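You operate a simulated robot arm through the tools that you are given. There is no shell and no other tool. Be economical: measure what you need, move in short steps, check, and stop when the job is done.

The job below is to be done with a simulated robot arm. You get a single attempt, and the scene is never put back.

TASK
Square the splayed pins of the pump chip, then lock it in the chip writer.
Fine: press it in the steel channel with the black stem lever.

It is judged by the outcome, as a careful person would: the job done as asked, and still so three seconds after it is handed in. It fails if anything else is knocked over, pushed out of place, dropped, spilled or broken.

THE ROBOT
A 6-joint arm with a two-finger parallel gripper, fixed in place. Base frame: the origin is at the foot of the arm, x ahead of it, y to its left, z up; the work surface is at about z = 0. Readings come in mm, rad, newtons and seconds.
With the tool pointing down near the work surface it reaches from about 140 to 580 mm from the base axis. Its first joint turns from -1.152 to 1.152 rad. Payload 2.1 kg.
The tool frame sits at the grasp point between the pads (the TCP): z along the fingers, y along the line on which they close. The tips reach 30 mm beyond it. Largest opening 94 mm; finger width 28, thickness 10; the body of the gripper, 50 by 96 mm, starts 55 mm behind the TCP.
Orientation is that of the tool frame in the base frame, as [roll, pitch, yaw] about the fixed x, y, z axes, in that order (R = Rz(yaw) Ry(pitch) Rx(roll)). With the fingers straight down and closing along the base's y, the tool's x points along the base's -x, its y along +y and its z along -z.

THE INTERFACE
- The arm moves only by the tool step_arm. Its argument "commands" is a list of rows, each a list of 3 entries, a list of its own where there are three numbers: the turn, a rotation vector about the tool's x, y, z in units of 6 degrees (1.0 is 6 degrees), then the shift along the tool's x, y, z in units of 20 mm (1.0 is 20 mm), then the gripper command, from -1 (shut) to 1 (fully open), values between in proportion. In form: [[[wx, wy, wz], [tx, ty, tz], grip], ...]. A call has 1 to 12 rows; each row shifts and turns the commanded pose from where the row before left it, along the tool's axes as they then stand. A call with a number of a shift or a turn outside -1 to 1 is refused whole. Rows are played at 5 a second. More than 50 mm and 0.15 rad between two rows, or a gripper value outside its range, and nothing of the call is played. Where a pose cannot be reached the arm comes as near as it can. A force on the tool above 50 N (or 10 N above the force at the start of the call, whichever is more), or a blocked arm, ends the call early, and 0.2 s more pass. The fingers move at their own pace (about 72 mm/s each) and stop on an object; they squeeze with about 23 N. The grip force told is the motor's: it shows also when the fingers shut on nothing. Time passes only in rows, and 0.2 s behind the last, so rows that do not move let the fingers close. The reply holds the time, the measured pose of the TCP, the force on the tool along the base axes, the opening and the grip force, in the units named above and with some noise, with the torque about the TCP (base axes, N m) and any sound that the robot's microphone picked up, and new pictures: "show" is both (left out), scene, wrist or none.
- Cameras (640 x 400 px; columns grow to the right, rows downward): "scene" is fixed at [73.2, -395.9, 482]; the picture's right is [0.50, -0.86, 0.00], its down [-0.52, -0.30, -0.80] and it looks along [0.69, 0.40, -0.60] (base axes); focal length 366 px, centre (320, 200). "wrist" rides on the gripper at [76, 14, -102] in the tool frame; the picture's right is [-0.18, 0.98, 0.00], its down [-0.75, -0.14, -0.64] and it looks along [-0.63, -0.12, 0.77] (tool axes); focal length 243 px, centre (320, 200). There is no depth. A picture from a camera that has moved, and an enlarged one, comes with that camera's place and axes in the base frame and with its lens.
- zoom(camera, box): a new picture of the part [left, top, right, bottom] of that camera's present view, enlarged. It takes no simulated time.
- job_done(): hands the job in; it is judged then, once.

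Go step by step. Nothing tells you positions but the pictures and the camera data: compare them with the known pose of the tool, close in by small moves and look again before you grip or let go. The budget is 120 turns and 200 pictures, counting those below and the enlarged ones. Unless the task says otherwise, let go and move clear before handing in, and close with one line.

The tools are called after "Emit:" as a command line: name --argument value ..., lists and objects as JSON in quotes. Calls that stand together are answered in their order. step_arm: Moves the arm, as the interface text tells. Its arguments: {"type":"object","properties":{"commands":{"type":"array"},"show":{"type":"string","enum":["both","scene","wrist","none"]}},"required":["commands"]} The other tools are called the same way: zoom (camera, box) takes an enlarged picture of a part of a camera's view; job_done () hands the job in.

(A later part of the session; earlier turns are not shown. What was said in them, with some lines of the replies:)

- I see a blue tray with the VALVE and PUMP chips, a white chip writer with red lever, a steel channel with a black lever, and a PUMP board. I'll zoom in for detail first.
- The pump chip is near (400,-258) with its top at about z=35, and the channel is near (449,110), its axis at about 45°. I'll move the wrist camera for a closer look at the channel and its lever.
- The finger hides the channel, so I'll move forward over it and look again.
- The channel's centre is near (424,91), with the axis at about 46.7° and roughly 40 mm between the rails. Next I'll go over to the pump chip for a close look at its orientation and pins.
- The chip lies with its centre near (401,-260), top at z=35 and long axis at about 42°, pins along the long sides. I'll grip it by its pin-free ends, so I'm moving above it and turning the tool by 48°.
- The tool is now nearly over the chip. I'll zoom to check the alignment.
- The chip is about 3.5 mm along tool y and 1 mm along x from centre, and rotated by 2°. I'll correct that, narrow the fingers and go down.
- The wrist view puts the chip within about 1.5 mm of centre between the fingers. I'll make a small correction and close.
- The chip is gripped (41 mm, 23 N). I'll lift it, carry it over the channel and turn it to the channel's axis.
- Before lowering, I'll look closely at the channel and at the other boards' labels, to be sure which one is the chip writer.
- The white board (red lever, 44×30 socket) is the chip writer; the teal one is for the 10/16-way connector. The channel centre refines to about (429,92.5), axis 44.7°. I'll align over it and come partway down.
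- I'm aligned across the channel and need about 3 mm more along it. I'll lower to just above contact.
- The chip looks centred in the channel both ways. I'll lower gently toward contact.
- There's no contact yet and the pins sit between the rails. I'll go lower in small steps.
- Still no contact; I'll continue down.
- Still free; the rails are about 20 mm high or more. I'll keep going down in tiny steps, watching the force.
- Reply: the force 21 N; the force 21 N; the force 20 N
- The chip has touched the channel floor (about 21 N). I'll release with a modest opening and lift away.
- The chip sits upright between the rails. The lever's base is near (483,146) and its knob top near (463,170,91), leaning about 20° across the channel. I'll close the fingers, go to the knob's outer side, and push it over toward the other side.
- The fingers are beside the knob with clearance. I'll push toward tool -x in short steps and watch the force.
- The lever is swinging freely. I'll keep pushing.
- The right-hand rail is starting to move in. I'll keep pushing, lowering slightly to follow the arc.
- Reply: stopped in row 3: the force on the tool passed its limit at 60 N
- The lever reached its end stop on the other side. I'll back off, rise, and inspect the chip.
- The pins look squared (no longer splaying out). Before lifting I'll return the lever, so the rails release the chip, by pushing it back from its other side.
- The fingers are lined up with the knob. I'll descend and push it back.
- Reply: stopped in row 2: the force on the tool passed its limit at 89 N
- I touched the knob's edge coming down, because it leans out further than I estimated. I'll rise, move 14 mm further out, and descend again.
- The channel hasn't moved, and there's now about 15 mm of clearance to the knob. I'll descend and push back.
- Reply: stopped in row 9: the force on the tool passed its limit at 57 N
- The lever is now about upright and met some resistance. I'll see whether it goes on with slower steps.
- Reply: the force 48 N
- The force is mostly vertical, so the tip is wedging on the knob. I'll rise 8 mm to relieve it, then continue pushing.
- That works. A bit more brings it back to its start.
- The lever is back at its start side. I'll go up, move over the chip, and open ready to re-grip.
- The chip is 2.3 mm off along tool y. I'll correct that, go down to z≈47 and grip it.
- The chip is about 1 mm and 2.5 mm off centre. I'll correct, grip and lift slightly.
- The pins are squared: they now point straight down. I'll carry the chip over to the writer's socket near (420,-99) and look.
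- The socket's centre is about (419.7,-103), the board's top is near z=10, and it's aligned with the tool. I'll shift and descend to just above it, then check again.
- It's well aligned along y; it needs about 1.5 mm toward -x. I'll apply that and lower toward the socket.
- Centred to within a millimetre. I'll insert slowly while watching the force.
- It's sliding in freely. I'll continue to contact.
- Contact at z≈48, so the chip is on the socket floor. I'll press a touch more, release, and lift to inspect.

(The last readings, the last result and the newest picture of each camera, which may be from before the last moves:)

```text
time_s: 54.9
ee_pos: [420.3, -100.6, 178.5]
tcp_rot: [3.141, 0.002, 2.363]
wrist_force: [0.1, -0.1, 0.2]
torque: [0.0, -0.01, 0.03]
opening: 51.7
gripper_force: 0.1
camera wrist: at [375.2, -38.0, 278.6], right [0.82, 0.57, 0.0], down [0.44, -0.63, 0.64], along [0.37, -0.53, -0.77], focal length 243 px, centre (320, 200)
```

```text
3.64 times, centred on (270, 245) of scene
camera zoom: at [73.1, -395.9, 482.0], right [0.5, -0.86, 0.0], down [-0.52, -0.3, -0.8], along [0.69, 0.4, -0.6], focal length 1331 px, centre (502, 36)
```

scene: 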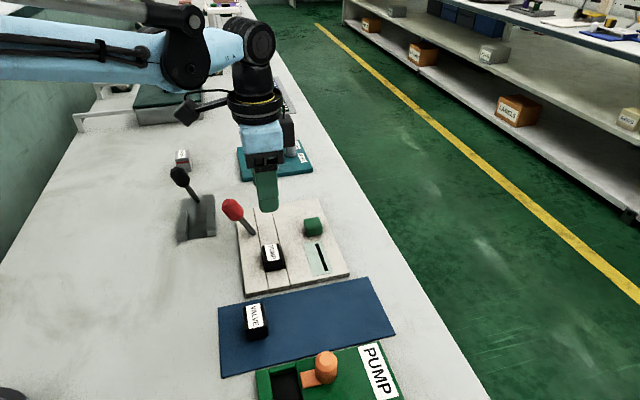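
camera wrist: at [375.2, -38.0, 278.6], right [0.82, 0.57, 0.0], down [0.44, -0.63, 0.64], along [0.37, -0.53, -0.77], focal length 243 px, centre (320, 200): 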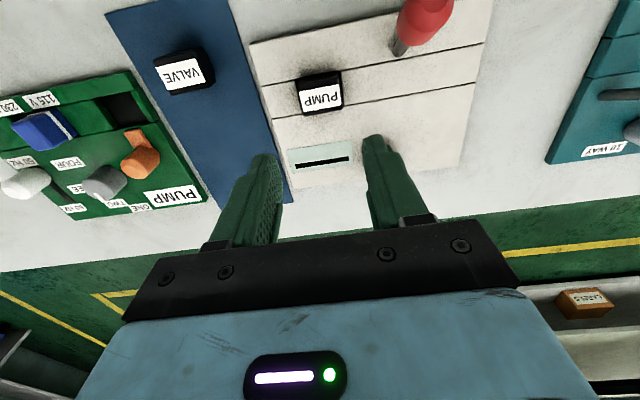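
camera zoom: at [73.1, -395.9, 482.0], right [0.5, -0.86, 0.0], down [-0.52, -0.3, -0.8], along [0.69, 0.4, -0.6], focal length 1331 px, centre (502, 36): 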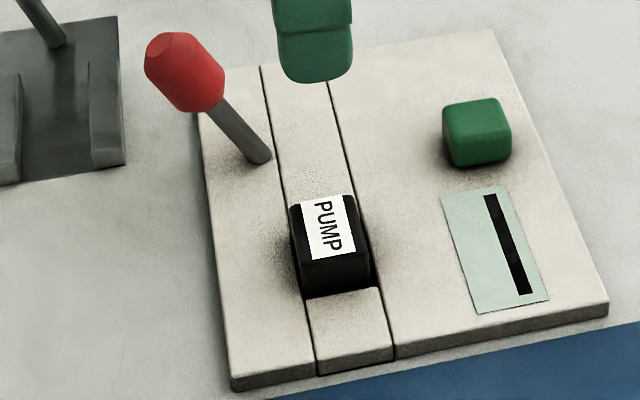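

The chip is seated in the writer. The red lever's base is near (458.6,-26.6) and its knob top near (433,-1,92), leaning out just as the black one did. I'll push it over from its outer side to lock the chip.

Emit:
step_arm --commands '[[[0, 0, 0], [1, 0.796, 0], -1], [[0, 0, 0], [1, 0.796, 0], -1], [[0, 0, 0], [1, 0.796, 0], -1], [[0, 0, 0], [1, 0.796, 0], -1], [[0, 0, 0], [1, 0.796, 0], -1], [[0, 0, 0], [0, 0, 1], -1], [[0, 0, 0], [0, 0, 1], -1]]' --show "both"

Emit:
zoom --camera "scene" --box '[160, 150, 320, 290]'

```text
time_s: 56.5
ee_pos: [405.5, 24.2, 137.5]
tcp_rot: [-3.141, 0.003, 2.364]
wrist_force: [-0.4, 0.0, -0.6]
torque: [-0.02, -0.03, 0.0]
opening: 0.0
gripper_force: 23.5
camera wrist: at [360.5, 88.2, 238.7], right [0.82, 0.57, 0.0], down [0.44, -0.63, 0.64], along [0.37, -0.53, -0.77], focal length 243 px, centre (320, 200)
```

scene: 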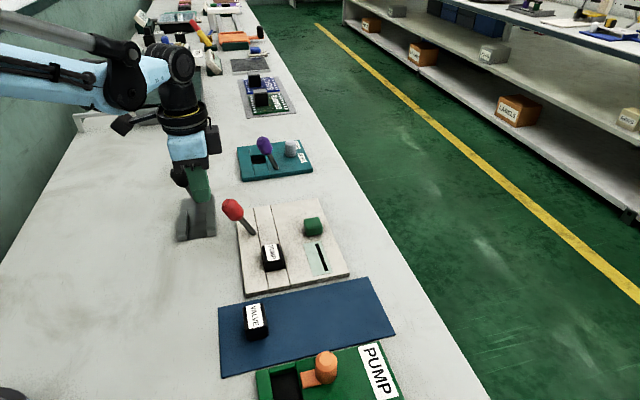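
wrist: 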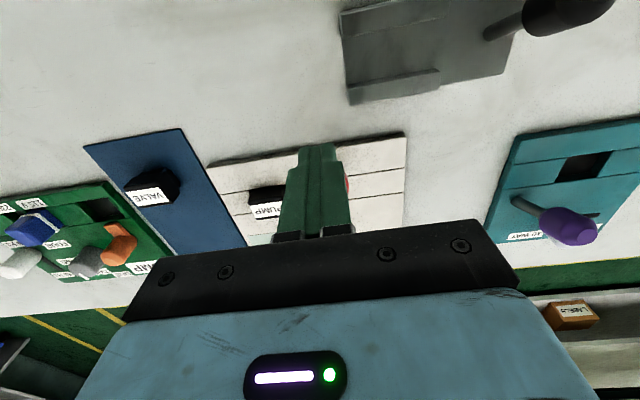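

```text
2.86 times, centred on (240, 220) of scene
camera zoom: at [73.2, -395.9, 482.0], right [0.5, -0.86, 0.0], down [-0.52, -0.3, -0.8], along [0.69, 0.4, -0.6], focal length 1046 px, centre (549, 143)
```

zoom: 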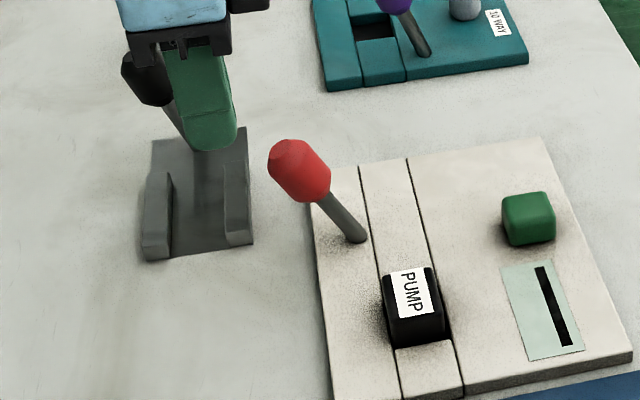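

The position is clear on the outer side of the red knob. I'll descend and push.

Emit:
step_arm --commands '[[[0, 0, 0], [0, 0.03, 1], -1], [[0, 0, 0], [0, 0, 1], -1], [[0, 0, 0], [0, 0, 0.2], -1], [[0, 0, 0], [-0.5, 0, 0], -1], [[0, 0, 0], [-0.5, 0, 0], -1], [[0, 0, 0], [-0.4, 0, 0], -1], [[0, 0, 0], [-0.4, 0, 0], -1]]' --show "none"

Emit:
zoom --camera "scene" --box '[160, 150, 320, 290]'

```text
time_s: 58.1
ee_pos: [431.1, 0.0, 93.8]
tcp_rot: [-3.141, 0.002, 2.363]
wrist_force: [0.1, 1.8, 0.1]
torque: [0.0, 0.05, 0.01]
opening: 0.0
gripper_force: 23.0
```

```text
2.86 times, centred on (240, 220) of scene
camera zoom: at [73.2, -395.9, 482.0], right [0.5, -0.86, 0.0], down [-0.52, -0.3, -0.8], along [0.69, 0.4, -0.6], focal length 1046 px, centre (549, 143)
```

zoom: 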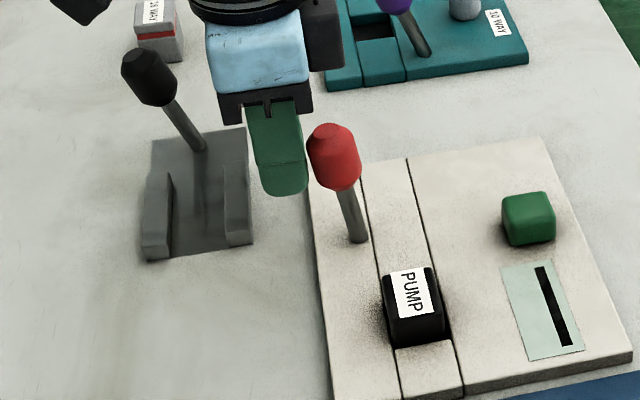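

The red lever swings freely and the chip is undisturbed. I'll continue.

Emit:
step_arm --commands '[[[0, 0, 0], [-0.4, 0, 0], -1], [[0, 0, 0], [-0.4, 0, 0], -1], [[0, 0, 0], [-0.4, 0, 0], -1], [[0, 0, 0], [-0.3, 0, 0], -1]]' --show "none"

Emit:
zoom --camera "scene" --box '[160, 150, 320, 290]'

```text
time_s: 59.1
ee_pos: [453.8, -19.7, 93.9]
tcp_rot: [3.141, 0.001, 2.364]
wrist_force: [-1.0, 1.7, -0.4]
torque: [0.03, 0.02, -0.03]
opening: 0.1
gripper_force: 23.5
```

```text
2.86 times, centred on (240, 220) of scene
camera zoom: at [73.2, -395.9, 482.0], right [0.5, -0.86, 0.0], down [-0.52, -0.3, -0.8], along [0.69, 0.4, -0.6], focal length 1046 px, centre (549, 143)
```

zoom: 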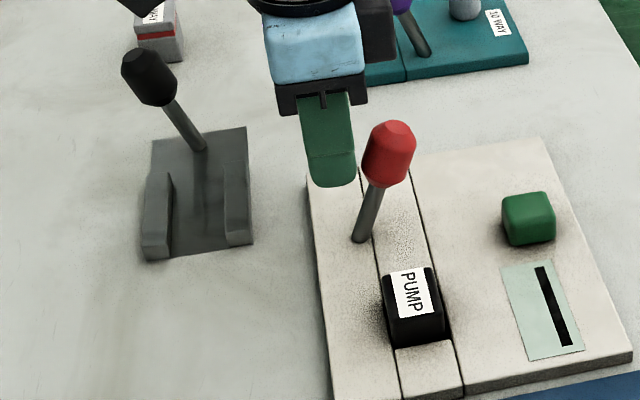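

It's nearly over. I'll use smaller steps until it reaches its stop.

Emit:
step_arm --commands '[[[0, 0, 0], [-0.2, 0, 0], -1], [[0, 0, 0], [-0.2, 0, 0], -1], [[0, 0, 0], [-0.15, 0, 0], -1]]' --show "none"

Emit:
zoom --camera "scene" --box '[160, 150, 320, 290]'

```text
time_s: 59.9
ee_pos: [457.9, -25.5, 93.6]
tcp_rot: [-3.138, -0.016, 2.367]
wrist_force: [-36.7, 28.7, 9.4]
torque: [0.87, 0.97, -0.18]
opening: 0.1
gripper_force: 22.8
```

```text
2.86 times, centred on (240, 220) of scene
camera zoom: at [73.1, -395.8, 482.0], right [0.5, -0.86, 0.0], down [-0.52, -0.3, -0.8], along [0.69, 0.4, -0.6], focal length 1046 px, centre (549, 143)
```

zoom: 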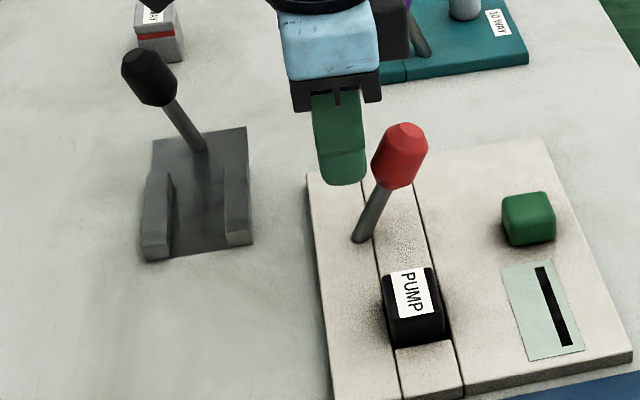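

The lever is at its stop (about 46 N) and the board hasn't moved. I'll back off, rise, and inspect.

Emit:
step_arm --commands '[[[0, 0, 0], [0.6, 0, 0], -1], [[0, 0, 0], [1, 0, 0], -1], [[0, 0, 0], [0.5, 0, -1], -1], [[0, 0, 0], [0, 0, -1], -1], [[0, 0, 0], [0, -1, -1], -1], [[0, 0, 0], [0, -1, -1], -1], [[0, 0, 0], [0, -1, 0], -1], [[0, 0, 0], [0, 0, 0], -1]]' --show "both"

Emit:
zoom --camera "scene" --box '[210, 180, 350, 300]'

Emit:
zoom --camera "wrist" --box '[200, 40, 460, 200]'

```text
time_s: 61.7
ee_pos: [389.0, -42.5, 174.8]
tcp_rot: [3.141, 0.001, 2.364]
wrist_force: [0.8, -0.3, 1.1]
torque: [-0.01, -0.02, -0.02]
opening: 0.0
gripper_force: 22.9
camera wrist: at [343.9, 22.2, 276.1], right [0.82, 0.57, 0.0], down [0.44, -0.63, 0.64], along [0.37, -0.53, -0.77], focal length 243 px, centre (320, 200)
```

scene: 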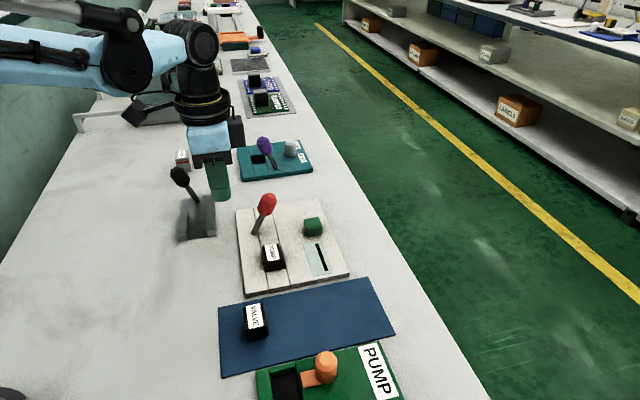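
wrist: 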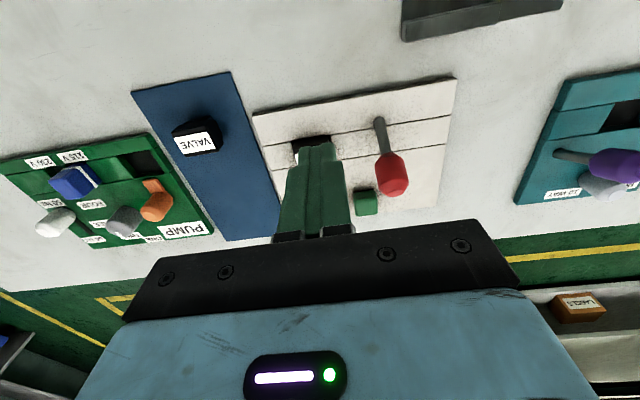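

```text
3.33 times, centred on (280, 240) of scene
camera zoom: at [73.1, -395.9, 482.0], right [0.5, -0.86, 0.0], down [-0.52, -0.3, -0.8], along [0.69, 0.4, -0.6], focal length 1220 px, centre (453, 67)
```

zoom: 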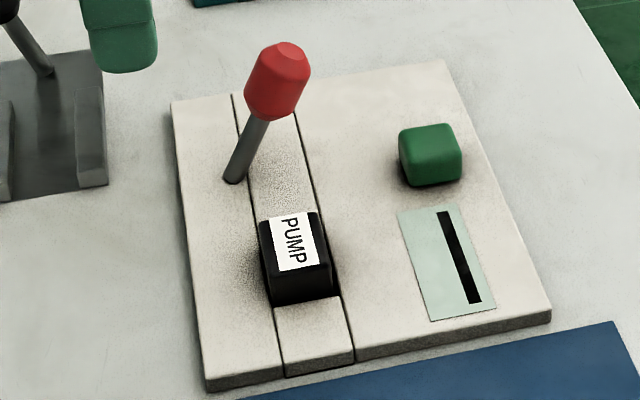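

```text
2.46 times, centred on (330, 120) of wrist
camera zoom: at [343.9, 22.2, 276.1], right [0.82, 0.57, 0.0], down [0.44, -0.63, 0.64], along [0.37, -0.53, -0.77], focal length 597 px, centre (295, 397)
```

zoom: 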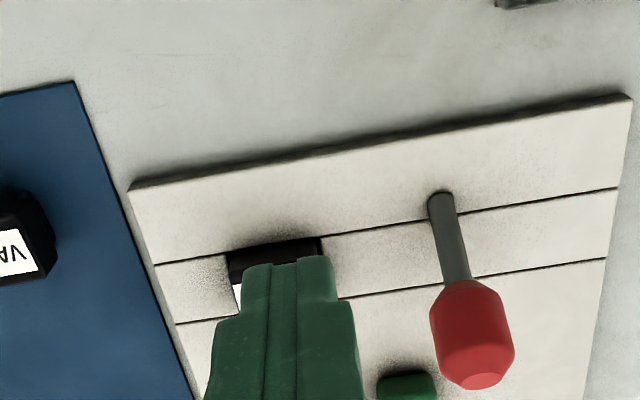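

The red lever stays over at its locked stop, with the pump chip seated in the socket and its pins squared. Nothing else has moved and the arm is clear, so I'm handing in.

Emit:
job_done

```text
The job is handed in.
```

The pump chip's pins were squared in the steel channel with the black lever, and the chip is now seated in the chip writer with the red lever pushed over to its locked stop.
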